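You operate a simulated robot arm through the tools that you are given. There is no shell and no other tool.

Carry out the task below with a simulated robot arm. There is one attempt and no reset: what you move stays moved.

## Task
Pump three strokes of lotion into the green dish and stir it in.
Fine: lotion from the cream jar onto the oil; dish clear of the spout, three turns or more with the dish stirrer; stirrer back.
Where things are to end (x, y in the base frame): green dish within 3 cm of [60, -49].

The check looks at the end state, three seconds after you hand in, the way a careful person would. Anything else that was tipped, shoved, dropped, spilled or broken makes it a failure.

## Robot
A 7-joint arm with a two-finger parallel gripper, fixed in place. Base frame: the origin is on the floor under the middle of its stand, x ahead of it, y to its left, z up. Units: cm, degrees, N and s.
It reaches about 105.8 cm from its shoulder. Its first joint turns from -166.0 to 166.0 degrees. Payload 4.4 kg.
Tool frame: the origin (TCP) lies between the finger pads and is the grasp point; the fingertips stand 2.3 cm ahead of it; z points along the fingers, y is the line along which they close. The gripper opens to 9.4 cm. The fingers are 3.8 cm wide and 1 cm thick; the gripper's body (5.4 by 9.6 cm) begins 3.9 cm behind the TCP.
Orientation is that of the tool frame in the base frame, as a unit quaternion [x, y, z, w]. With the fingers straight down and closing along the base's y, the tool's x points along the base's -x, its y along +y and its z along -z.

## Interface
- The arm moves only by the tool step_arm. Its argument "motion" is a list of rows, each an object (a shift or turn left out is 0, a gripper value left out holds the last) with "slide": the shift along the tool's x, y, z in cm, a list of three; "turn": the turn, a rotation vector about the tool's x, y, z in degrees, a list of three. In form: [{"slide": [x, y, z], "turn": [ax, ay, az]}, ...]. A call has 1 to 20 rows; each row is the pose to reach, as a shift and turn from the pose commanded when the call began, along the tool's axes at that moment. "grip" is the closure in counts, from 0 (fully open) to 255 (shut), set as the call begins (left out, the last holds). Each row takes 0.2 s and may step no farther than 5 cm and 8.6 degrees from the row before; otherwise, or with a gripper value out of range, the whole call is refused. A pose out of reach is approached as far as the arm can. The call stops where the force on the tool passes 50 N (or 10 N more than at its start, if that is more) or the arm is blocked; 0.2 s more then pass. Each finger travels about 10.8 cm/s and halts on what it meets, pressing with about 42 N; the grip force reading is that of the motor and also rises with nothing between the fingers. The clock runs only during rows and for 0.2 s after the last one: add rows that repeat a pose to give the fingers time. It gives the time, the measured TCP pose, the force on the tool (base axes), the opening and the grip force at its end, in the units of the frame above (readings bear some noise), with the torque about the TCP (base axes, N m) and any sound that the robot's microphone picked up.
- Cameras (640 x 400 px; columns grow to the right, rows downward): "scene" is fixed at [4.17, -50.16, 121.79]; the picture's right is [0.10, -0.99, 0.00], its down [-0.62, -0.06, -0.78] and it looks along [0.78, 0.08, -0.63] (base axes); focal length 309 px, centre (320, 200). "wrist" rides on the gripper at [8.6, 1.6, -7.5] in the tool frame; the picture's right is [-0.18, 0.98, 0.00], its down [-0.58, -0.11, -0.81] and it looks along [-0.79, -0.15, 0.59] (tool axes); focal length 243 px, centre (320, 200). There is no depth. A picture from a camera that has moved, and an enlarged one, comes with that camera's place and axes in the base frame and with its lens. The place of the scene camera against the robot may be out by one fixed shift of up to 1.2 cm in any direction.
- get_image(camera): a new picture of that camera. It takes no simulated time.
- close_up(camera, box): a new picture of the part [left, top, right, bottom] of that camera's present view, enlarged. It takes no simulated time.
- sign_off(): hands the job in; it is judged then, once.

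Nothing tells you positions but the pictures and the camera data. Unless the task says otherwise, let go and move clear before handing in.

The tools are called after "Call:" by a JSON object that holds its "method" and its "body". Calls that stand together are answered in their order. step_arm: Moves the arm, as the interface text tells. Its arguments: {"type":"object","properties":{"motion":{"type":"array","items":{"type":"object","properties":{"slide":{"type":"array","items":{"type":"number"}},"turn":{"type":"array","items":{"type":"number"}}}}},"grip":{"type":"number"}},"required":["motion"]} The other tools are called the same way: get_image (camera) takes a picture; close_up (camera, box) takes an enlarged picture of a part of a camera's view; sign_off () hands the job in.

At the start:

```text
time_s: 0.0
tcp_pos: [41.68, -47.79, 99.92]
tcp_rot: [0.0, 1.0, 0.001, 0.0]
ft_force: [-0.8, 0.1, -0.5]
wrist_torque: [-0.01, -0.03, -0.01]
gripper_width: 9.39
grasp_force: 0.1
```

scene: 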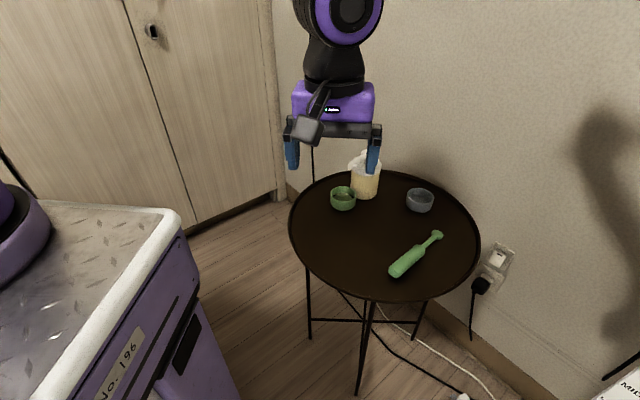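
wrist: 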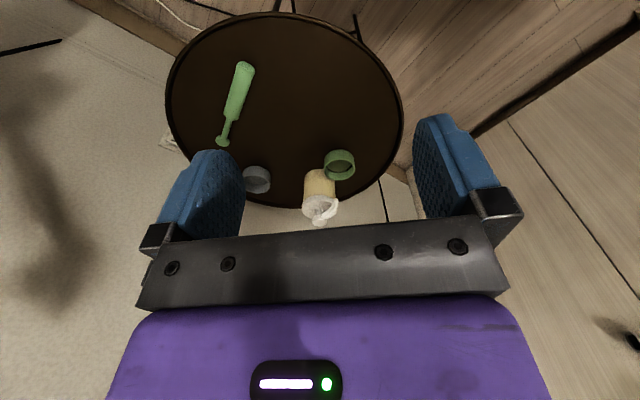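

I see a round dark table with a cream pump jar, a green dish near it, a grey/blue dish and a green stirrer. I'll look closer before moving.

Call:
{"method": "close_up", "body": {"camera": "scene", "box": [280, 140, 490, 300]}}

Call:
{"method": "close_up", "body": {"camera": "scene", "box": [320, 140, 400, 220]}}

Call:
{"method": "close_up", "body": {"camera": "wrist", "box": [160, 10, 410, 240]}}

```text
2.50 times, centred on (385, 220) of scene
camera zoom: at [4.17, -50.16, 121.79], right [0.1, -0.99, 0.0], down [-0.62, -0.06, -0.78], along [0.78, 0.08, -0.63], focal length 773 px, centre (158, 150)
```

zoom: 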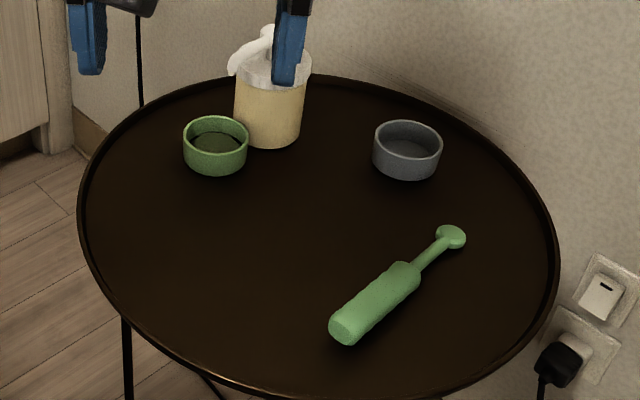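

```text
5.00 times, centred on (360, 180) of scene
camera zoom: at [4.17, -50.16, 121.79], right [0.1, -0.99, 0.0], down [-0.62, -0.06, -0.78], along [0.78, 0.08, -0.63], focal length 1546 px, centre (120, 300)
```

zoom: 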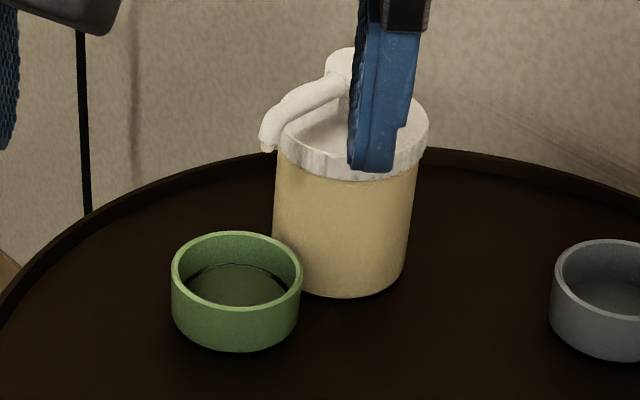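

```text
1.74 times, centred on (285, 125) of wrist
camera zoom: at [33.07, -46.11, 107.36], right [0.18, 0.98, 0.0], down [0.58, -0.11, 0.81], along [0.79, -0.15, -0.59], focal length 422 px, centre (381, 330)
```

zoom: 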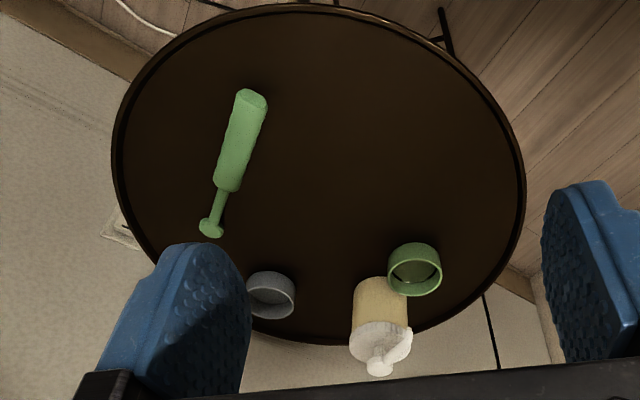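

The table top seems to be around z≈65, with the dish near (73,-49). I'll move to a view looking more steeply down, to triangulate things.

Call:
{"method": "step_arm", "body": {"motion": [{"slide": [-4, 0, 0], "turn": [0, 6, 0]}, {"slide": [-8, 0, 0], "turn": [0, 12, 0]}, {"slide": [-12, 0, 0], "turn": [0, 18, 0]}, {"slide": [-16, 0, 0], "turn": [0, 24, 0]}, {"slide": [-20, 0, 0], "turn": [0, 30, 0]}, {"slide": [-20, 0, 0], "turn": [0, 30, 0]}, {"slide": [-20, 0, 0], "turn": [0, 30, 0]}]}}

Call:
{"method": "get_image", "body": {"camera": "wrist"}}

Call:
{"method": "get_image", "body": {"camera": "scene"}}

```text
time_s: 1.6
tcp_pos: [61.53, -47.8, 100.06]
tcp_rot: [0.0, 0.966, 0.0, -0.259]
ft_force: [-0.7, 0.9, 0.3]
wrist_torque: [0.03, 0.01, 0.01]
gripper_width: 9.41
grasp_force: 0.0
```

```text
taken
camera wrist: at [57.89, -45.98, 110.68], right [0.16, 0.98, -0.09], down [0.91, -0.11, 0.41], along [0.39, -0.15, -0.91], focal length 243 px, centre (320, 200)
```

wrist: 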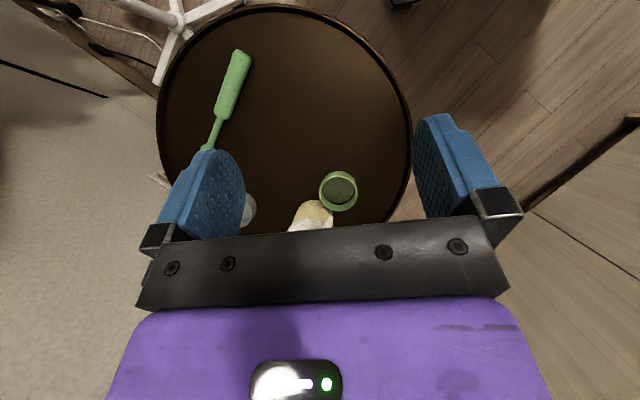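

```text
taken
```

scene: 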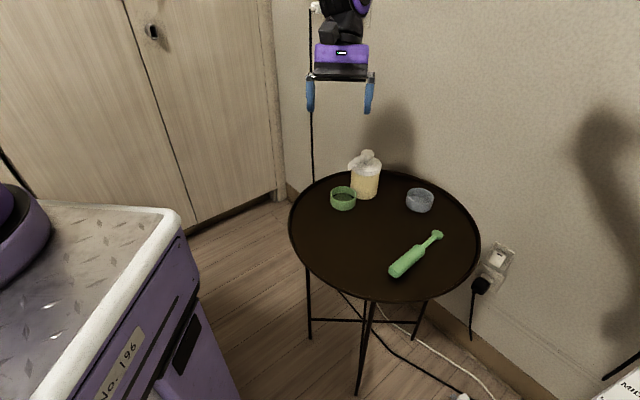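

Call:
{"method": "close_up", "body": {"camera": "scene", "box": [320, 140, 400, 220]}}

Call:
{"method": "close_up", "body": {"camera": "wrist", "box": [150, 0, 420, 230]}}

Call:
{"method": "close_up", "body": {"camera": "wrist", "box": [270, 150, 380, 230]}}

Call:
{"method": "close_up", "body": {"camera": "scene", "box": [370, 170, 470, 290]}}

```text
5.00 times, centred on (360, 180) of scene
camera zoom: at [4.17, -50.16, 121.79], right [0.1, -0.99, 0.0], down [-0.62, -0.06, -0.78], along [0.78, 0.08, -0.63], focal length 1546 px, centre (120, 300)
```

zoom: 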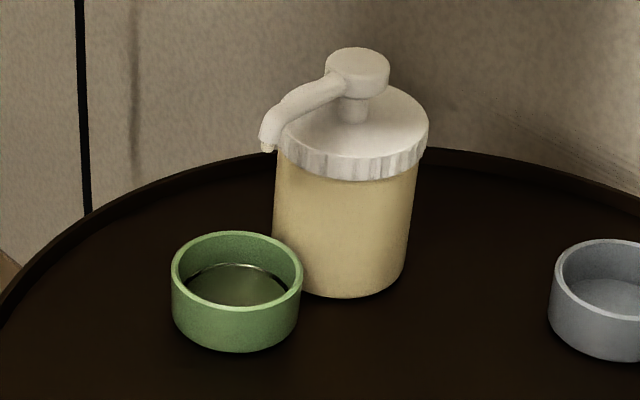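

```text
1.74 times, centred on (285, 115) of wrist
camera zoom: at [57.89, -45.98, 110.68], right [0.16, 0.98, -0.09], down [0.91, -0.11, 0.41], along [0.39, -0.15, -0.91], focal length 422 px, centre (381, 348)
```

zoom: 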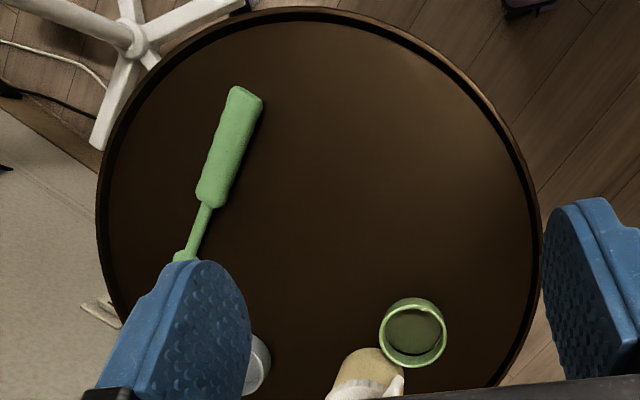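

```text
5.00 times, centred on (325, 190) of wrist
camera zoom: at [57.89, -45.98, 110.68], right [0.16, 0.98, -0.09], down [0.91, -0.11, 0.41], along [0.39, -0.15, -0.91], focal length 1213 px, centre (295, 250)
```

zoom: 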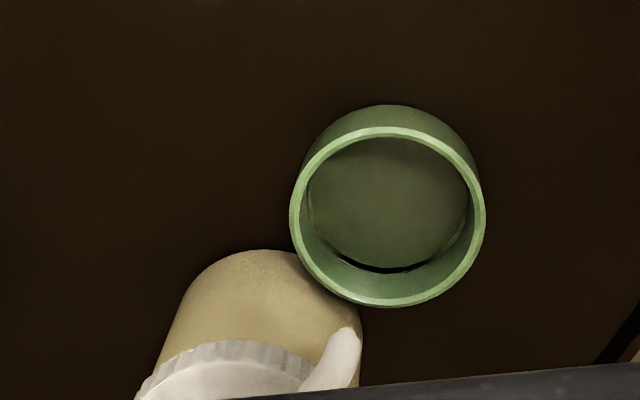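

```text
3.33 times, centred on (420, 230) of scene
camera zoom: at [4.17, -50.16, 121.79], right [0.1, -0.99, 0.0], down [-0.62, -0.06, -0.78], along [0.78, 0.08, -0.63], focal length 1031 px, centre (-13, 100)
```

zoom: 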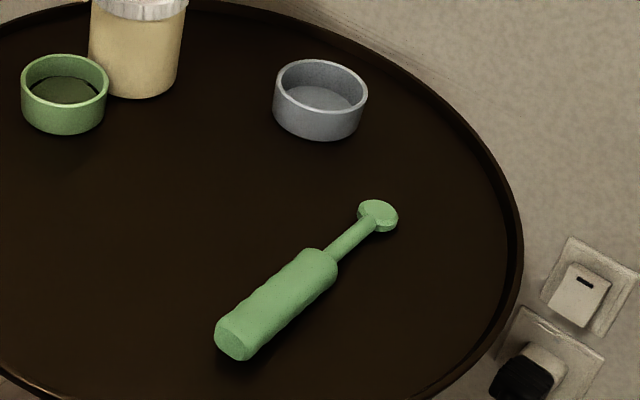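

Dish centre is about (76,-49.5), rim z≈66, jar axis about (83,-56), pump head top about z≈76. I'll take two more wrist views with a wide baseline to sharpen these numbers.

Call:
{"method": "step_arm", "body": {"motion": [{"slide": [0.78, 1.95, 1.9], "turn": [0, -7.5, 0]}, {"slide": [1.57, 3.9, 3.79], "turn": [0, -15, 0]}, {"slide": [2.35, 5.85, 5.7], "turn": [0, -22.5, 0]}, {"slide": [3.13, 7.8, 7.58], "turn": [0, -30, 0]}, {"slide": [3.13, 7.8, 7.58], "turn": [0, -30, 0]}, {"slide": [3.13, 7.8, 7.58], "turn": [0, -30, 0]}]}}

Call:
{"method": "get_image", "body": {"camera": "wrist"}}

Call:
{"method": "close_up", "body": {"camera": "wrist", "box": [230, 140, 340, 230]}}

Call:
{"method": "close_up", "body": {"camera": "wrist", "box": [80, 10, 300, 200]}}

```text
time_s: 3.0
tcp_pos: [55.14, -39.96, 94.8]
tcp_rot: [0.0, 1.0, 0.0, 0.0]
ft_force: [0.9, 0.9, 0.2]
wrist_torque: [-0.01, -0.01, 0.0]
gripper_width: 9.39
grasp_force: 0.1
```

```text
taken
camera wrist: at [46.48, -38.32, 102.14], right [0.18, 0.98, 0.0], down [0.58, -0.11, 0.81], along [0.79, -0.15, -0.59], focal length 243 px, centre (320, 200)
```

wrist: 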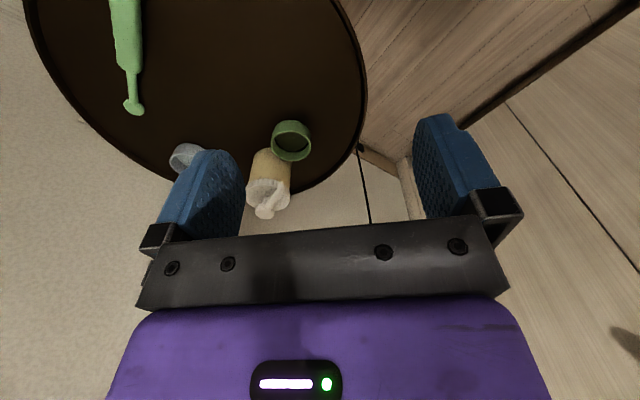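

```text
4.44 times, centred on (285, 185) of wrist
camera zoom: at [46.48, -38.32, 102.14], right [0.18, 0.98, 0.0], down [0.58, -0.11, 0.81], along [0.79, -0.15, -0.59], focal length 1078 px, centre (476, 267)
```

zoom: 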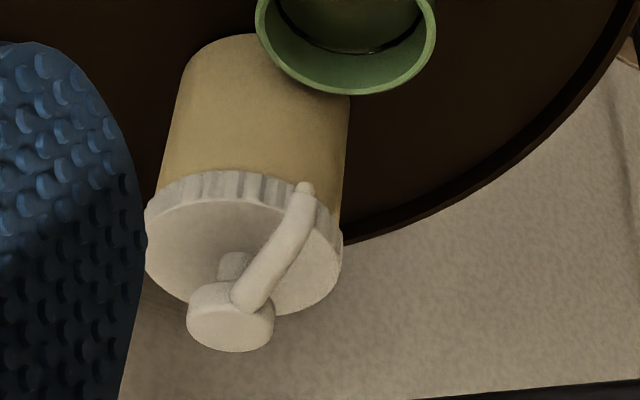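

```text
2.11 times, centred on (190, 105) of wrist
camera zoom: at [46.48, -38.32, 102.14], right [0.18, 0.98, 0.0], down [0.58, -0.11, 0.81], along [0.79, -0.15, -0.59], focal length 511 px, centre (594, 400)
```

zoom: 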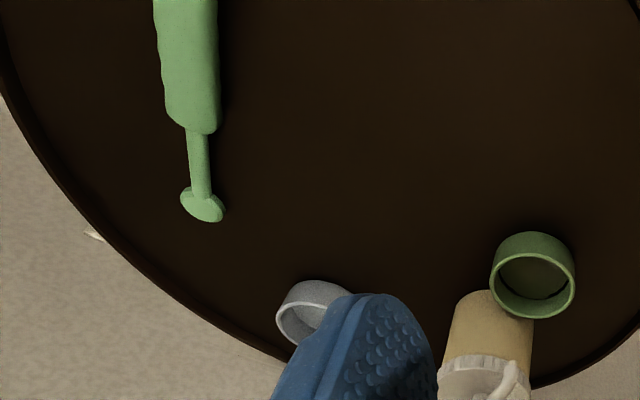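

Good view from the left. Now the same from the right side.

Call:
{"method": "step_arm", "body": {"motion": [{"slide": [0, -4.8, 0]}, {"slide": [0, -9.6, 0]}, {"slide": [0, -14.4, 0]}, {"slide": [0, -19.2, 0]}, {"slide": [0, -24, 0]}, {"slide": [0, -24, 0]}, {"slide": [0, -24, 0]}]}}

Call:
{"method": "get_image", "body": {"camera": "wrist"}}

Call:
{"method": "close_up", "body": {"camera": "wrist", "box": [320, 140, 430, 230]}}

Call:
{"method": "close_up", "body": {"camera": "wrist", "box": [180, 10, 400, 200]}}

```text
time_s: 4.6
tcp_pos: [55.26, -64.19, 94.99]
tcp_rot: [0.001, 1.0, -0.001, 0.0]
ft_force: [-0.4, 0.6, -0.3]
wrist_torque: [-0.01, 0.01, 0.01]
gripper_width: 9.41
grasp_force: 0.0
```

```text
taken
camera wrist: at [46.66, -62.4, 102.43], right [0.18, 0.98, 0.0], down [0.58, -0.11, 0.81], along [0.79, -0.15, -0.59], focal length 243 px, centre (320, 200)
```

wrist: 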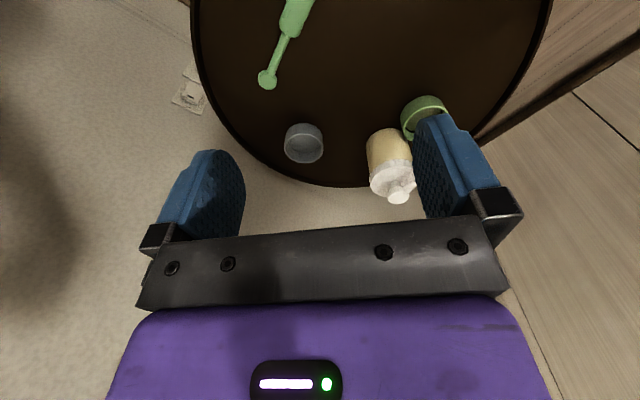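

```text
4.44 times, centred on (375, 185) of wrist
camera zoom: at [46.66, -62.4, 102.43], right [0.18, 0.98, 0.0], down [0.58, -0.11, 0.81], along [0.79, -0.15, -0.59], focal length 1078 px, centre (76, 267)
```

zoom: 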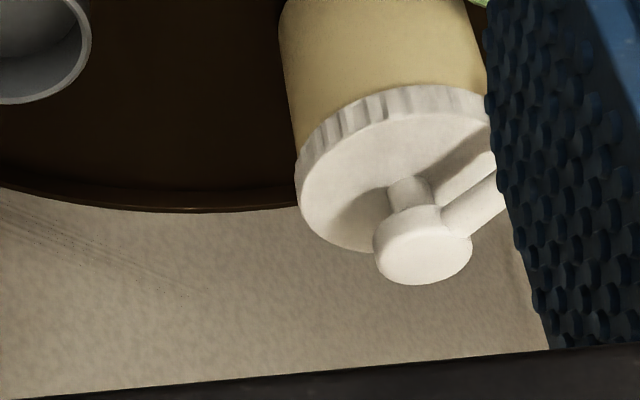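

```text
2.11 times, centred on (290, 105) of wrist
camera zoom: at [46.66, -62.4, 102.43], right [0.18, 0.98, 0.0], down [0.58, -0.11, 0.81], along [0.79, -0.15, -0.59], focal length 511 px, centre (383, 400)
```

zoom: 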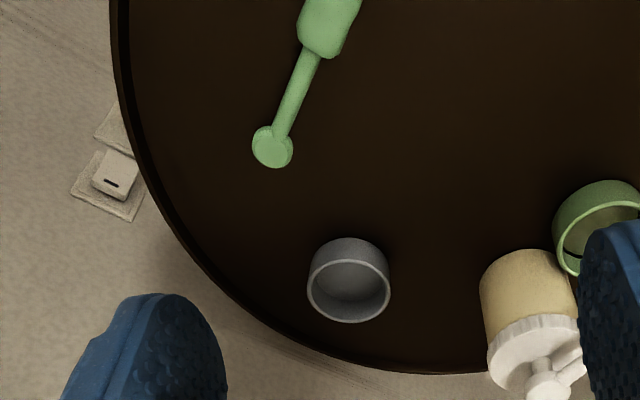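

I now have the pump head top at about (81.7,-55.4,77.5), the spout tip near (77,-51,74.5), and the dish at about (76.2,-49.5) with its rim at z≈66, already under the spout. I'll test whether the wrist can roll far enough to put the camera on top for low side approaches, up here in free space.

Call:
{"method": "step_arm", "body": {"motion": [{"turn": [0, 0, -7.3]}, {"turn": [0, 0, -14.6]}, {"turn": [0, 0, -21.9]}, {"turn": [0, 0, -29.2]}, {"turn": [0, 0, -36.5]}, {"turn": [0, 0, -43.8]}, {"turn": [0, 0, -51.1]}, {"turn": [0, 0, -58.4]}, {"turn": [0, 0, -65.7]}, {"turn": [0, 0, -73]}, {"turn": [0, 0, -80.3]}, {"turn": [0, 0, -87.6]}, {"turn": [0, 0, -94.9]}, {"turn": [0, 0, -102.2]}, {"turn": [0, 0, -109.5]}, {"turn": [0, 0, -116.8]}, {"turn": [0, 0, -124.1]}, {"turn": [0, 0, -131.4]}, {"turn": [0, 0, -138.7]}, {"turn": [0, 0, -146]}]}}

Call:
{"method": "get_image", "body": {"camera": "scene"}}

Call:
{"method": "get_image", "body": {"camera": "wrist"}}

```text
time_s: 8.8
tcp_pos: [55.33, -64.02, 94.98]
tcp_rot: [0.957, -0.291, 0.0, 0.0]
ft_force: [0.8, 0.4, 0.2]
wrist_torque: [-0.03, 0.03, 0.05]
gripper_width: 9.42
grasp_force: 0.2
```

```text
taken
```

scene: 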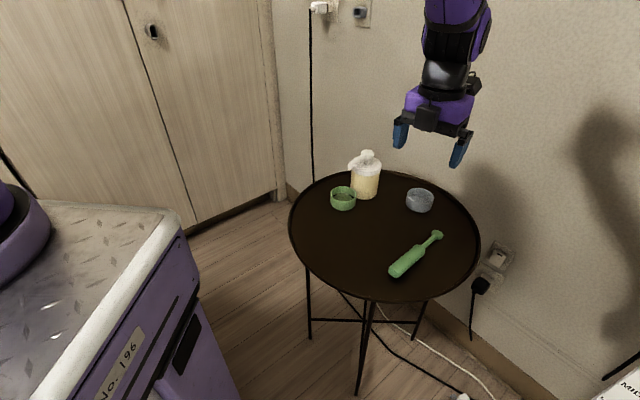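

```text
taken
camera wrist: at [61.6, -69.97, 102.34], right [-0.7, -0.71, 0.0], down [-0.42, 0.41, 0.81], along [-0.58, 0.56, -0.59], focal length 243 px, centre (320, 200)
```

wrist: 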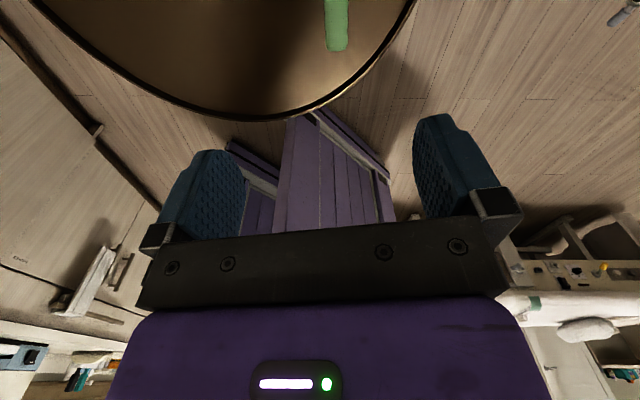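

The wrist roll works. Now I'll close the fingers, tilt the tool 40° outward and go above the pump head.

Call:
{"method": "step_arm", "body": {"motion": [{"slide": [2.45, -3.12, 1.28], "turn": [0, 5.71, 0]}, {"slide": [4.9, -6.25, 2.57], "turn": [0, 11.43, 0]}, {"slide": [7.36, -9.37, 3.86], "turn": [0, 17.14, 0]}, {"slide": [9.81, -12.49, 5.14], "turn": [0, 22.86, 0]}, {"slide": [12.26, -15.61, 6.43], "turn": [0, 28.57, 0]}, {"slide": [14.72, -18.74, 7.71], "turn": [0, 34.29, 0]}, {"slide": [17.17, -21.86, 9], "turn": [0, 40, 0]}, {"slide": [17.17, -21.86, 9], "turn": [0, 40, 0]}, {"slide": [17.17, -21.86, 9], "turn": [0, 40, 0]}], "grip": 255}}

Call:
{"method": "get_image", "body": {"camera": "scene"}}

Call:
{"method": "get_image", "body": {"camera": "wrist"}}

```text
time_s: 10.8
tcp_pos: [81.73, -55.43, 85.76]
tcp_rot: [0.898, -0.275, 0.327, 0.1]
ft_force: [1.1, 0.1, -0.1]
wrist_torque: [-0.01, 0.02, -0.03]
gripper_width: 0.01
grasp_force: 42.3
```

```text
taken
```

scene: 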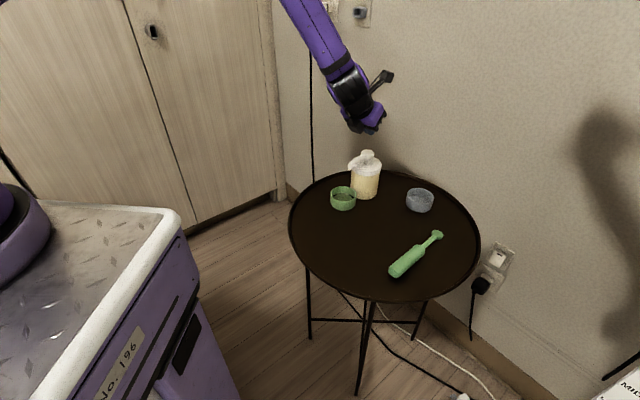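

```text
taken
camera wrist: at [82.49, -57.63, 96.95], right [-0.67, -0.74, -0.12], down [-0.74, 0.63, 0.24], along [-0.1, 0.25, -0.96], focal length 243 px, centre (320, 200)
```

wrist: 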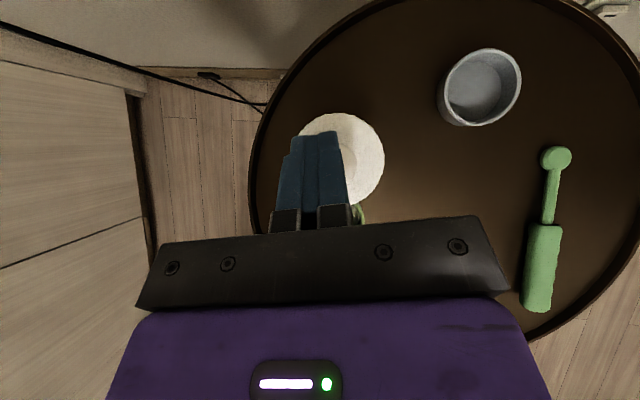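

The arm reached the place above the jar. I'll zoom in to check the fingertips' alignment over the pump head.

Call:
{"method": "close_up", "body": {"camera": "wrist", "box": [250, 100, 400, 230]}}

Call:
{"method": "close_up", "body": {"camera": "scene", "box": [320, 80, 410, 220]}}

```text
3.08 times, centred on (325, 165) of wrist
camera zoom: at [82.49, -57.63, 96.95], right [-0.67, -0.74, -0.12], down [-0.74, 0.63, 0.24], along [-0.1, 0.25, -0.96], focal length 746 px, centre (305, 308)
```

zoom: 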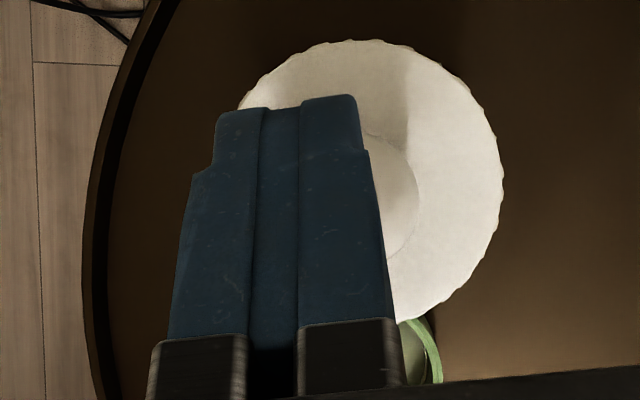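

```text
2.86 times, centred on (365, 150) of scene
camera zoom: at [4.17, -50.16, 121.79], right [0.1, -0.99, 0.0], down [-0.62, -0.06, -0.78], along [0.78, 0.08, -0.63], focal length 884 px, centre (191, 343)
```

zoom: 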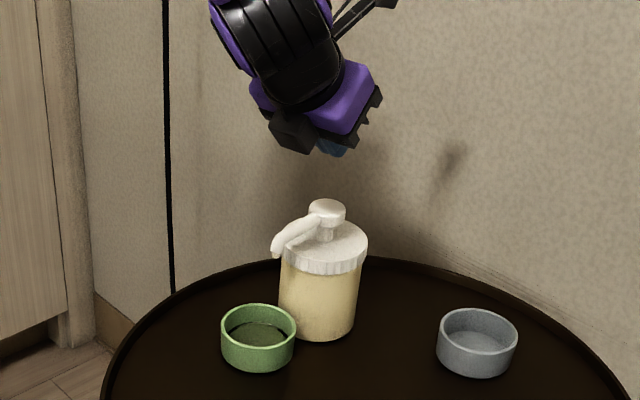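

The fingertips line up with the head (tip slightly beyond the centre, which I'll correct by 0.5 cm). Descending to just above contact.

Call:
{"method": "step_arm", "body": {"motion": [{"slide": [-1.15, 0, 1.1]}, {"slide": [-2.3, 0, 2.2]}, {"slide": [-3.44, 0, 3.32]}, {"slide": [-3.44, 0, 3.32]}]}}

Call:
{"method": "close_up", "body": {"camera": "scene", "box": [320, 80, 410, 220]}}

Call:
{"method": "close_up", "body": {"camera": "wrist", "box": [250, 100, 400, 230]}}

```text
time_s: 11.8
tcp_pos: [81.35, -55.3, 81.1]
tcp_rot: [0.899, -0.274, 0.326, 0.1]
ft_force: [-0.3, -0.3, -0.3]
wrist_torque: [-0.04, 0.0, 0.0]
gripper_width: 0.02
grasp_force: 42.0
```

```text
2.86 times, centred on (365, 150) of scene
camera zoom: at [4.17, -50.16, 121.79], right [0.1, -0.99, 0.0], down [-0.62, -0.06, -0.78], along [0.78, 0.08, -0.63], focal length 884 px, centre (191, 343)
```

zoom: 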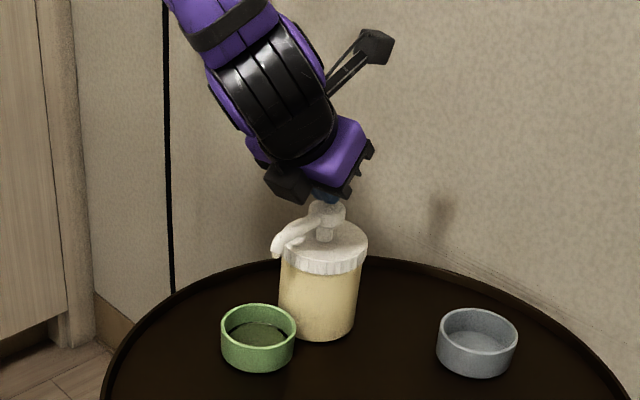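

```text
3.08 times, centred on (325, 165) of wrist
camera zoom: at [81.89, -57.51, 92.32], right [-0.67, -0.74, -0.12], down [-0.74, 0.63, 0.24], along [-0.11, 0.25, -0.96], focal length 746 px, centre (305, 308)
```

zoom: 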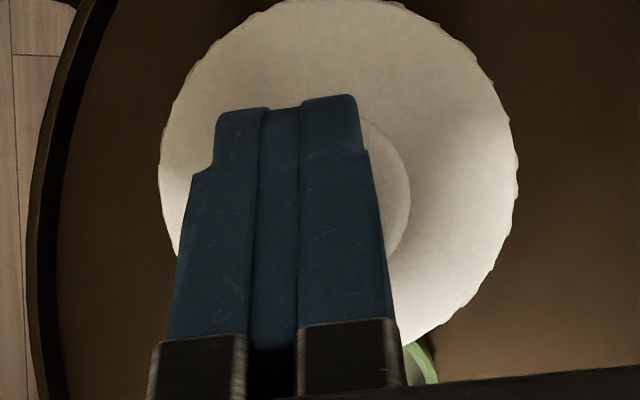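

Alignment is good: the contact point should fall close to the head's centre. Descending gently to feel for contact.

Call:
{"method": "step_arm", "body": {"motion": [{"slide": [-0.32, 0, 0.38]}, {"slide": [-0.64, 0, 0.77]}, {"slide": [-0.64, 0, 0.77]}]}}

```text
time_s: 12.6
tcp_pos: [81.31, -55.28, 80.23]
tcp_rot: [0.899, -0.274, 0.328, 0.1]
ft_force: [-0.1, 0.4, 1.8]
wrist_torque: [-0.01, -0.02, -0.04]
gripper_width: 0.0
grasp_force: 42.2
```

Call:
{"method": "step_arm", "body": {"motion": [{"slide": [-0.16, 0, 0.19]}, {"slide": [-0.32, 0, 0.38]}, {"slide": [-0.32, 0, 0.38]}]}}

Call:
{"method": "close_up", "body": {"camera": "scene", "box": [320, 110, 410, 220]}}

```text
time_s: 13.4
tcp_pos: [81.25, -55.4, 79.71]
tcp_rot: [0.898, -0.276, 0.328, 0.1]
ft_force: [0.4, 0.3, 1.4]
wrist_torque: [0.0, -0.01, -0.03]
gripper_width: 0.01
grasp_force: 41.9
```

```text
3.64 times, centred on (365, 165) of scene
camera zoom: at [4.17, -50.16, 121.79], right [0.1, -0.99, 0.0], down [-0.62, -0.06, -0.78], along [0.78, 0.08, -0.63], focal length 1124 px, centre (156, 327)
```

zoom: 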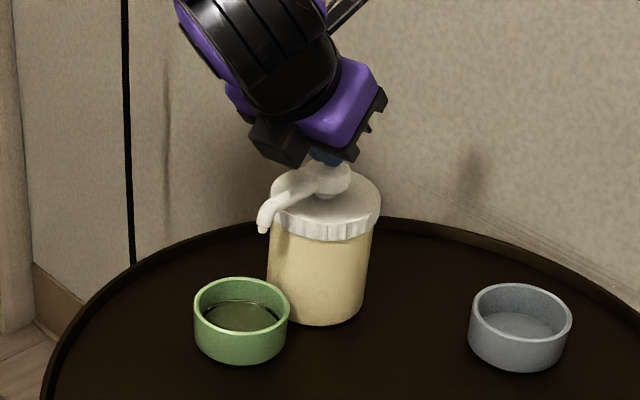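

The head seems to have started moving down with little force. Continuing the stroke.

Call:
{"method": "step_arm", "body": {"motion": [{"slide": [-0.16, 0, 0.19]}, {"slide": [-0.32, 0, 0.38]}, {"slide": [-0.48, 0, 0.57]}, {"slide": [-0.64, 0, 0.77]}, {"slide": [-0.64, 0, 0.77]}]}}

Call:
{"method": "close_up", "body": {"camera": "scene", "box": [320, 110, 410, 220]}}

```text
time_s: 14.6
tcp_pos: [81.21, -55.39, 79.19]
tcp_rot: [0.898, -0.275, 0.329, 0.101]
ft_force: [-2.4, -1.6, 40.9]
wrist_torque: [-0.1, 0.06, -0.1]
gripper_width: 0.0
grasp_force: 42.5
```

```text
3.64 times, centred on (365, 165) of scene
camera zoom: at [4.17, -50.16, 121.79], right [0.1, -0.99, 0.0], down [-0.62, -0.06, -0.78], along [0.78, 0.08, -0.63], focal length 1124 px, centre (156, 327)
```

zoom: 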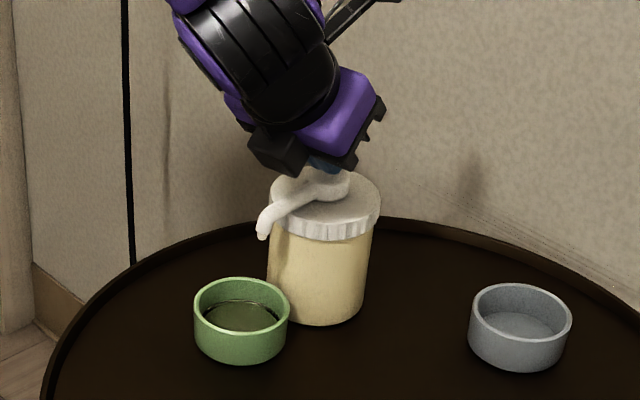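

The pump bottomed out (41 N). Releasing to the top and checking the dish.

Call:
{"method": "step_arm", "body": {"motion": [{"slide": [0.45, 0, -0.54]}, {"slide": [0.9, 0, -1.07]}, {"slide": [1.35, 0, -1.61]}, {"slide": [1.8, 0, -2.15]}, {"slide": [1.8, 0, -2.15]}]}}

Call:
{"method": "close_up", "body": {"camera": "scene", "box": [320, 110, 410, 220]}}

Call:
{"method": "close_up", "body": {"camera": "scene", "box": [325, 180, 365, 215]}}

```text
time_s: 15.8
tcp_pos: [81.19, -55.22, 81.43]
tcp_rot: [0.899, -0.275, 0.327, 0.1]
ft_force: [-0.3, 0.4, 0.3]
wrist_torque: [-0.01, 0.01, 0.0]
gripper_width: 0.0
grasp_force: 42.0
```

```text
3.64 times, centred on (365, 165) of scene
camera zoom: at [4.17, -50.16, 121.79], right [0.1, -0.99, 0.0], down [-0.62, -0.06, -0.78], along [0.78, 0.08, -0.63], focal length 1124 px, centre (156, 327)
```

zoom: 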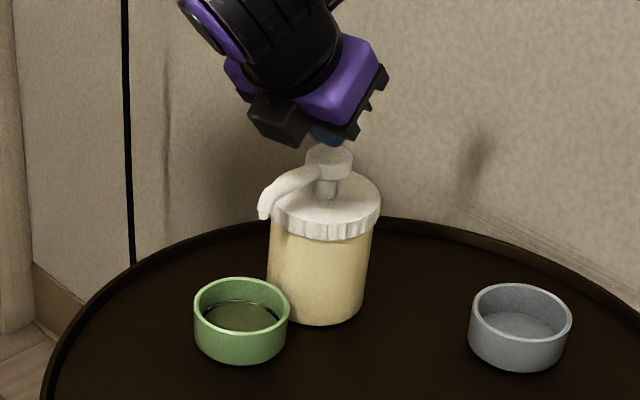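

```text
11.43 times, centred on (345, 198) of scene
camera zoom: at [4.17, -50.16, 121.79], right [0.1, -0.99, 0.0], down [-0.62, -0.06, -0.78], along [0.78, 0.08, -0.63], focal length 3534 px, centre (34, 229)
```

zoom: 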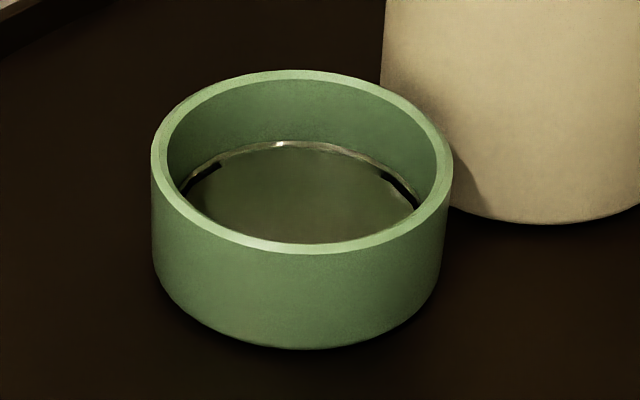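

The head sprang back, but no lotion is visible in the dish yet – perhaps that stroke only primed the pump. I'll do another stroke and look again.

Call:
{"method": "step_arm", "body": {"motion": [{"slide": [-0.6, 0, 0.72]}, {"slide": [-1.0, 0, 1.19]}, {"slide": [-1.35, 0, 1.61]}, {"slide": [-1.6, 0, 1.91]}, {"slide": [-1.75, 0, 2.09]}, {"slide": [-1.75, 0, 2.09]}]}}

Call:
{"method": "close_up", "body": {"camera": "scene", "box": [320, 150, 390, 220]}}

```text
time_s: 17.2
tcp_pos: [81.31, -55.32, 79.11]
tcp_rot: [0.898, -0.274, 0.33, 0.101]
ft_force: [-6.4, 2.7, 38.6]
wrist_torque: [0.07, 0.19, 0.0]
gripper_width: 0.0
grasp_force: 42.0
```

```text
5.71 times, centred on (355, 185) of scene
camera zoom: at [4.17, -50.16, 121.79], right [0.1, -0.99, 0.0], down [-0.62, -0.06, -0.78], along [0.78, 0.08, -0.63], focal length 1767 px, centre (120, 286)
```

zoom: 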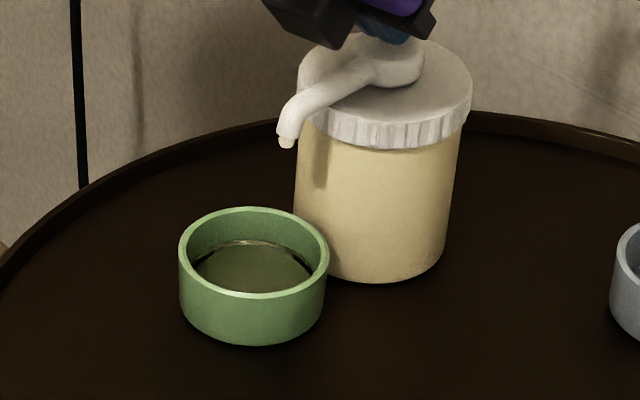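

Call:
{"method": "step_arm", "body": {"motion": [{"slide": [0.45, 0, -0.54]}, {"slide": [0.9, 0, -1.07]}, {"slide": [1.35, 0, -1.61]}, {"slide": [1.75, 0, -2.09]}, {"slide": [1.75, 0, -2.09]}, {"slide": [1.75, 0, -2.09]}]}}

Call:
{"method": "close_up", "body": {"camera": "scene", "box": [320, 150, 390, 220]}}

Call:
{"method": "close_up", "body": {"camera": "scene", "box": [325, 180, 365, 215]}}

Call:
{"method": "get_image", "body": {"camera": "wrist"}}

```text
time_s: 18.6
tcp_pos: [81.31, -55.2, 81.58]
tcp_rot: [0.899, -0.275, 0.327, 0.099]
ft_force: [0.6, -0.1, 0.7]
wrist_torque: [-0.02, 0.04, -0.03]
gripper_width: 0.01
grasp_force: 41.5
```

```text
5.71 times, centred on (355, 185) of scene
camera zoom: at [4.17, -50.16, 121.79], right [0.1, -0.99, 0.0], down [-0.62, -0.06, -0.78], along [0.78, 0.08, -0.63], focal length 1767 px, centre (120, 286)
```

zoom: 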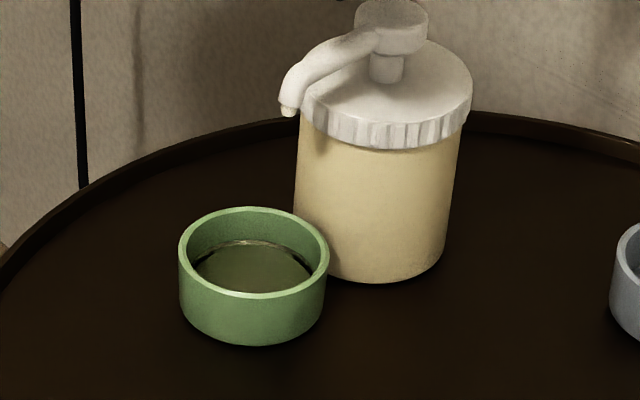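

```text
11.43 times, centred on (345, 198) of scene
camera zoom: at [4.17, -50.16, 121.79], right [0.1, -0.99, 0.0], down [-0.62, -0.06, -0.78], along [0.78, 0.08, -0.63], focal length 3534 px, centre (34, 229)
```

zoom: 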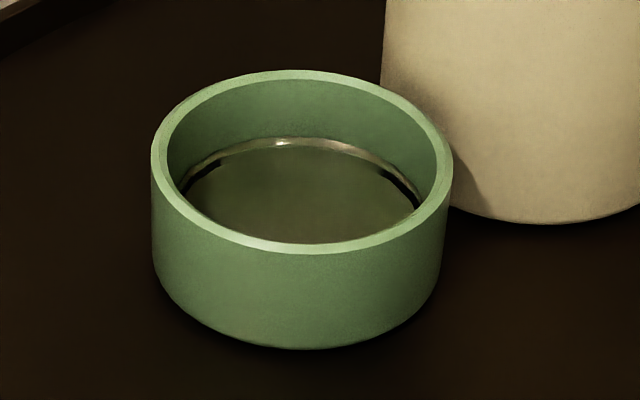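

```text
taken
camera wrist: at [81.93, -57.47, 92.79], right [-0.67, -0.74, -0.12], down [-0.74, 0.63, 0.24], along [-0.11, 0.25, -0.96], focal length 243 px, centre (320, 200)
```

wrist: 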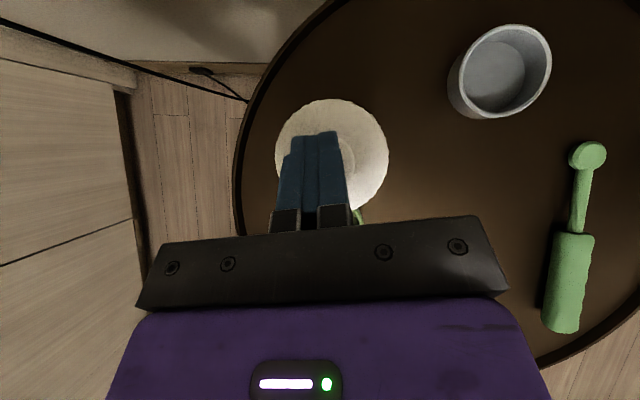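

The dish surface may have changed subtly. I'll zoom in further to tell whether lotion arrived.

Call:
{"method": "close_up", "body": {"camera": "scene", "box": [333, 186, 355, 204]}}

Call:
{"method": "close_up", "body": {"camera": "scene", "box": [320, 140, 400, 220]}}

Call:
{"method": "close_up", "body": {"camera": "scene", "box": [345, 155, 365, 175]}}

```text
16.00 times, centred on (344, 195) of scene
camera zoom: at [4.17, -50.16, 121.79], right [0.1, -0.99, 0.0], down [-0.62, -0.06, -0.78], along [0.78, 0.08, -0.63], focal length 4948 px, centre (-64, 280)
```

zoom: 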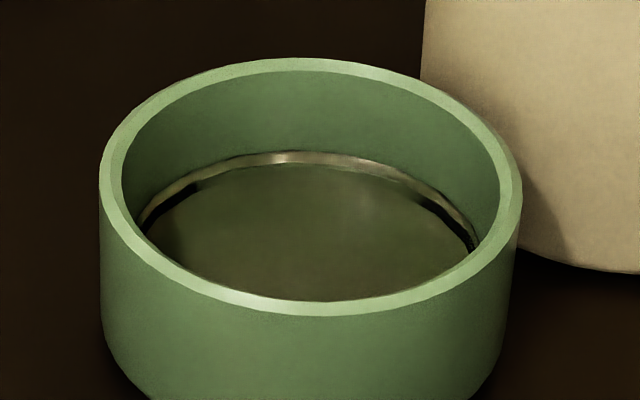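

```text
5.00 times, centred on (360, 180) of scene
camera zoom: at [4.17, -50.16, 121.79], right [0.1, -0.99, 0.0], down [-0.62, -0.06, -0.78], along [0.78, 0.08, -0.63], focal length 1546 px, centre (120, 300)
```

zoom: 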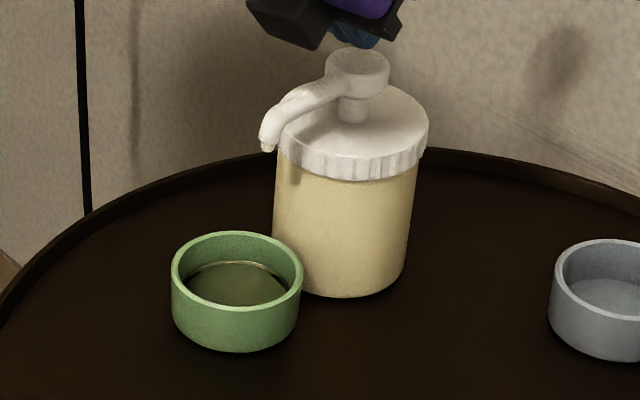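

```text
16.00 times, centred on (355, 165) of scene
camera zoom: at [4.17, -50.16, 121.79], right [0.1, -0.99, 0.0], down [-0.62, -0.06, -0.78], along [0.78, 0.08, -0.63], focal length 4948 px, centre (-240, 760)
```

zoom: 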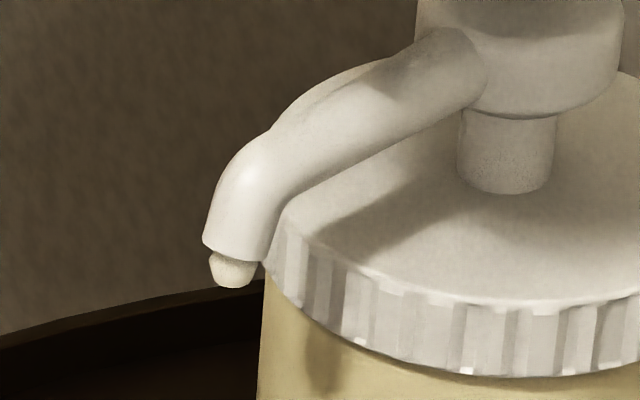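

I can't tell clearly from here whether lotion landed. I'll lift off and look into the dish from above with the wrist camera before pumping again.

Call:
{"method": "step_arm", "body": {"motion": [{"slide": [1.93, 0, -2.3]}, {"slide": [-0.95, -0.89, -4.72]}, {"slide": [-3.84, -1.77, -7.14]}, {"slide": [-6.72, -2.66, -9.56]}, {"slide": [-6.72, -2.66, -9.56]}, {"slide": [-6.72, -2.66, -9.56]}]}}

Call:
{"method": "get_image", "body": {"camera": "wrist"}}

Call:
{"method": "close_up", "body": {"camera": "scene", "box": [333, 186, 355, 204]}}

```text
time_s: 20.0
tcp_pos: [73.31, -46.67, 84.52]
tcp_rot: [0.898, -0.275, 0.328, 0.1]
ft_force: [0.1, 0.5, -0.2]
wrist_torque: [-0.01, 0.0, -0.02]
gripper_width: 0.0
grasp_force: 42.5
```

```text
taken
camera wrist: at [74.02, -48.95, 95.74], right [-0.67, -0.74, -0.12], down [-0.74, 0.63, 0.24], along [-0.11, 0.25, -0.96], focal length 243 px, centre (320, 200)
```

wrist: 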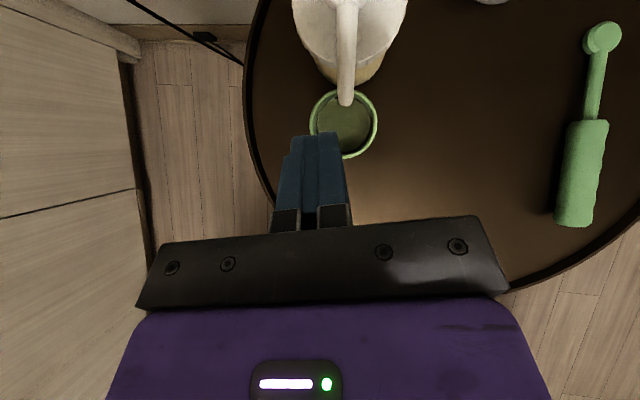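

```text
16.00 times, centred on (344, 195) of scene
camera zoom: at [4.17, -50.16, 121.79], right [0.1, -0.99, 0.0], down [-0.62, -0.06, -0.78], along [0.78, 0.08, -0.63], focal length 4948 px, centre (-64, 280)
```

zoom: 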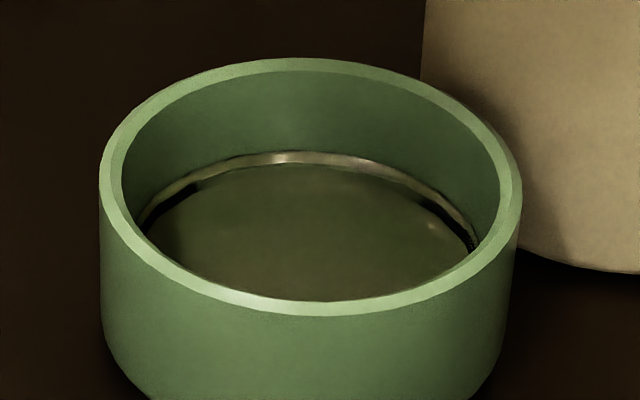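

Call:
{"method": "close_up", "body": {"camera": "wrist", "box": [295, 70, 395, 170]}}

Call:
{"method": "close_up", "body": {"camera": "scene", "box": [325, 180, 365, 215]}}

```text
4.00 times, centred on (345, 120) of wrist
camera zoom: at [74.02, -48.95, 95.74], right [-0.67, -0.74, -0.12], down [-0.74, 0.63, 0.24], along [-0.11, 0.25, -0.96], focal length 970 px, centre (220, 520)
```

zoom: 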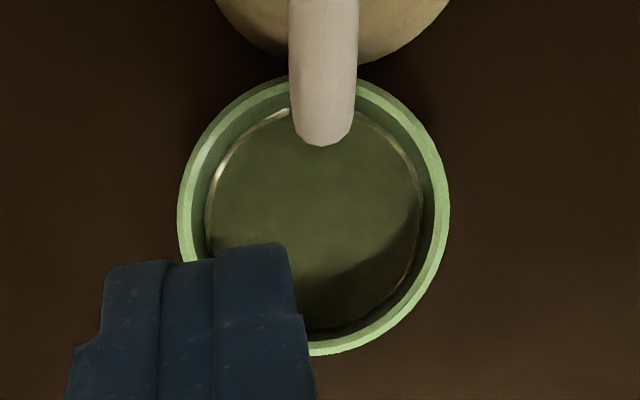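

```text
11.43 times, centred on (345, 198) of scene
camera zoom: at [4.17, -50.16, 121.79], right [0.1, -0.99, 0.0], down [-0.62, -0.06, -0.78], along [0.78, 0.08, -0.63], focal length 3534 px, centre (34, 229)
```

zoom: 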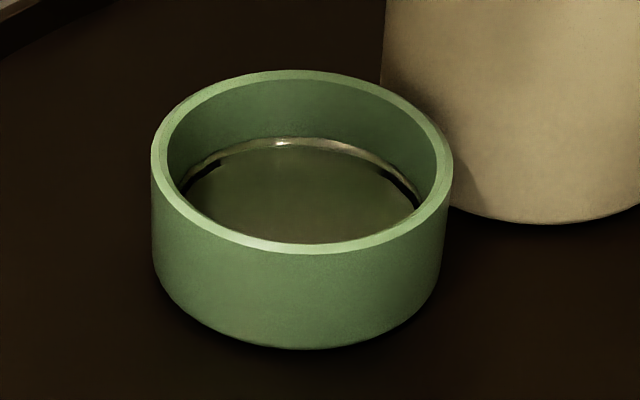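

No obvious blob; the surface is a uniform translucent oil, perhaps slightly higher than before. I'll go back for another stroke and compare the dish at bottom and after release.

Call:
{"method": "step_arm", "body": {"motion": [{"slide": [2.88, 0.89, 2.42]}, {"slide": [5.77, 1.77, 4.84]}, {"slide": [8.65, 2.66, 7.26]}, {"slide": [7.7, 2.66, 8.4]}, {"slide": [6.72, 2.66, 9.56]}, {"slide": [6.72, 2.66, 9.56]}]}}

Call:
{"method": "step_arm", "body": {"motion": [{"slide": [-0.6, 0, 0.72]}, {"slide": [-1.0, 0, 1.19]}, {"slide": [-1.35, 0, 1.61]}, {"slide": [-1.6, 0, 1.91]}, {"slide": [-1.75, 0, 2.09]}]}}

Call:
{"method": "close_up", "body": {"camera": "scene", "box": [320, 150, 390, 220]}}

Call:
{"method": "close_up", "body": {"camera": "scene", "box": [333, 186, 355, 204]}}

```text
time_s: 21.4
tcp_pos: [81.16, -55.27, 81.57]
tcp_rot: [0.899, -0.275, 0.327, 0.1]
ft_force: [-0.7, 0.0, -0.4]
wrist_torque: [-0.01, -0.06, 0.01]
gripper_width: 0.01
grasp_force: 41.8
```

```text
time_s: 22.6
tcp_pos: [81.32, -55.15, 79.06]
tcp_rot: [0.898, -0.274, 0.33, 0.101]
ft_force: [-8.8, 8.0, 38.7]
wrist_torque: [0.27, 0.21, 0.01]
gripper_width: 0.02
grasp_force: 42.4
```

```text
5.71 times, centred on (355, 185) of scene
camera zoom: at [4.17, -50.16, 121.79], right [0.1, -0.99, 0.0], down [-0.62, -0.06, -0.78], along [0.78, 0.08, -0.63], focal length 1767 px, centre (120, 286)
```

zoom: 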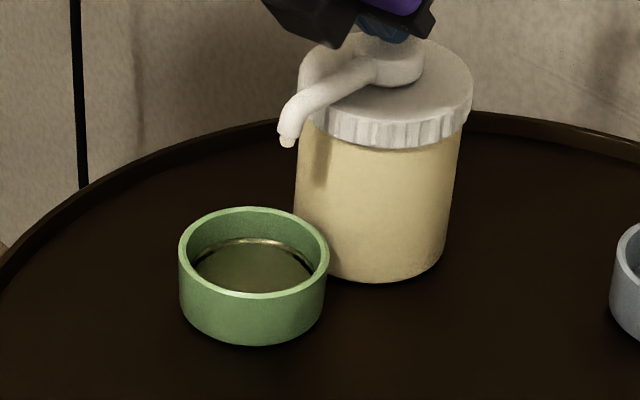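

```text
16.00 times, centred on (344, 195) of scene
camera zoom: at [4.17, -50.16, 121.79], right [0.1, -0.99, 0.0], down [-0.62, -0.06, -0.78], along [0.78, 0.08, -0.63], focal length 4948 px, centre (-64, 280)
```

zoom: 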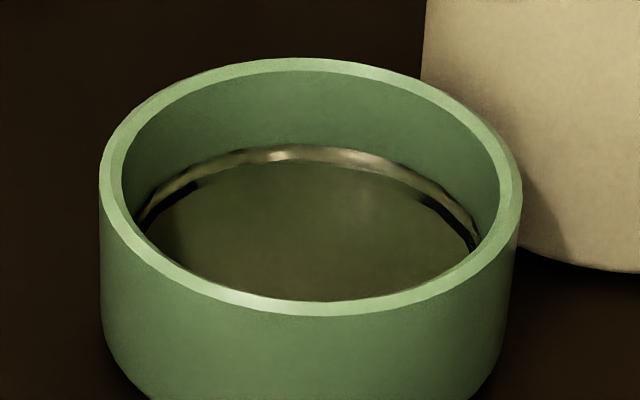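

The lotion layer (lighter band above the old oil surface) has clearly grown stroke by stroke: about 6 → 12 → 17 px, so all three strokes dispensed. I'll release now and lift clear.

Call:
{"method": "step_arm", "body": {"motion": [{"slide": [0.45, 0, -0.54]}, {"slide": [0.9, 0, -1.07]}, {"slide": [1.35, 0, -1.61]}, {"slide": [2.3, 0, -2.75]}, {"slide": [3.86, 0, -4.6]}, {"slide": [3.86, 0, -4.6]}]}}

Call:
{"method": "close_up", "body": {"camera": "scene", "box": [320, 140, 400, 220]}}

Call:
{"method": "close_up", "body": {"camera": "scene", "box": [333, 186, 355, 204]}}

Call:
{"method": "get_image", "body": {"camera": "wrist"}}

```text
time_s: 24.0
tcp_pos: [81.29, -55.41, 84.76]
tcp_rot: [0.899, -0.275, 0.327, 0.099]
ft_force: [0.9, 0.9, -0.5]
wrist_torque: [0.02, 0.01, 0.01]
gripper_width: 0.01
grasp_force: 41.7
```

```text
5.00 times, centred on (360, 180) of scene
camera zoom: at [4.17, -50.16, 121.79], right [0.1, -0.99, 0.0], down [-0.62, -0.06, -0.78], along [0.78, 0.08, -0.63], focal length 1546 px, centre (120, 300)
```

zoom: 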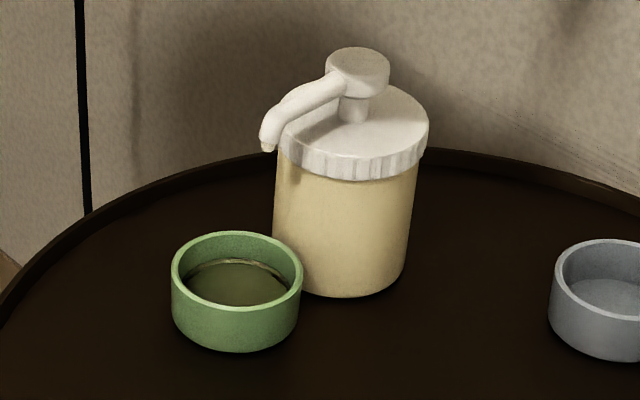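

```text
16.00 times, centred on (344, 195) of scene
camera zoom: at [4.17, -50.16, 121.79], right [0.1, -0.99, 0.0], down [-0.62, -0.06, -0.78], along [0.78, 0.08, -0.63], focal length 4948 px, centre (-64, 280)
```

zoom: 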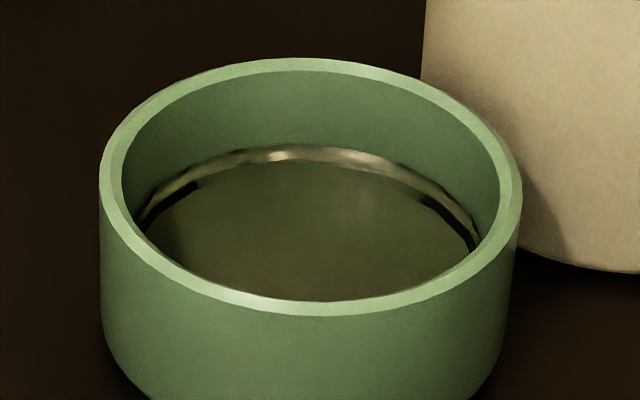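

```text
taken
camera wrist: at [81.9, -57.65, 95.99], right [-0.67, -0.74, -0.12], down [-0.74, 0.63, 0.24], along [-0.11, 0.25, -0.96], focal length 243 px, centre (320, 200)
```

wrist: 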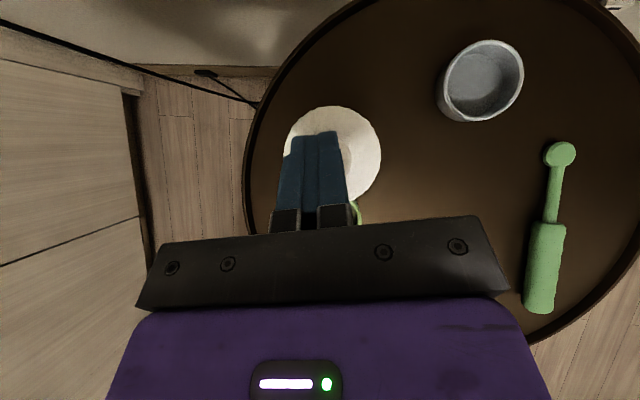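

Three strokes are in and nothing is spilled. Now I back off, tilt the tool to 65° (nearly horizontal) and open, so that I can take the dish from the side under the spout.

Call:
{"method": "step_arm", "body": {"motion": [{"slide": [-2.67, -0.37, -2.04], "turn": [0, 5, 0]}, {"slide": [-5.35, -0.74, -4.07], "turn": [0, 10, 0]}, {"slide": [-8.02, -1.12, -6.11], "turn": [0, 15, 0]}, {"slide": [-10.7, -1.49, -8.14], "turn": [0, 20, 0]}, {"slide": [-13.37, -1.86, -10.18], "turn": [0, 25, 0]}, {"slide": [-13.37, -1.86, -10.18], "turn": [0, 25, 0]}, {"slide": [-13.37, -1.86, -10.18], "turn": [0, 25, 0]}], "grip": 0}}

Call:
{"method": "get_image", "body": {"camera": "wrist"}}

Call:
{"method": "get_image", "body": {"camera": "scene"}}

```text
time_s: 25.6
tcp_pos: [68.31, -44.32, 84.1]
tcp_rot: [0.807, -0.246, 0.513, 0.156]
ft_force: [0.7, 0.0, 0.2]
wrist_torque: [0.03, 0.0, 0.02]
gripper_width: 9.39
grasp_force: 0.0
```

```text
taken
camera wrist: at [64.94, -43.81, 94.92], right [-0.61, -0.77, -0.17], down [-0.75, 0.64, -0.19], along [0.25, 0.01, -0.97], focal length 243 px, centre (320, 200)
```

wrist: 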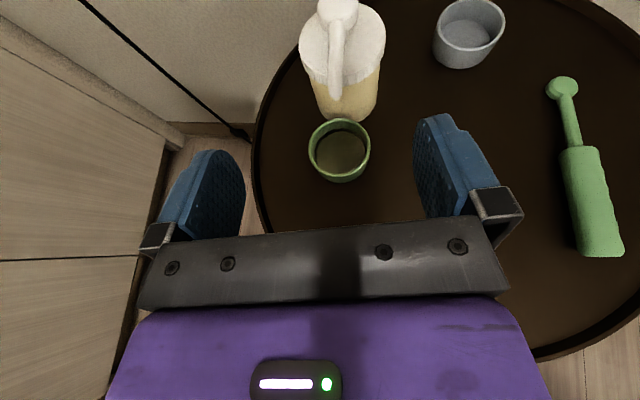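

```text
taken
```

scene: 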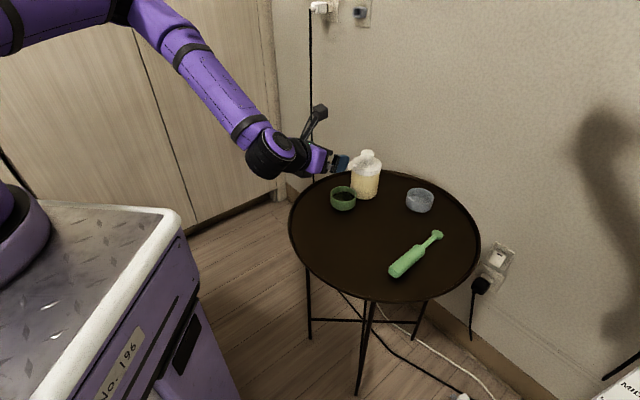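

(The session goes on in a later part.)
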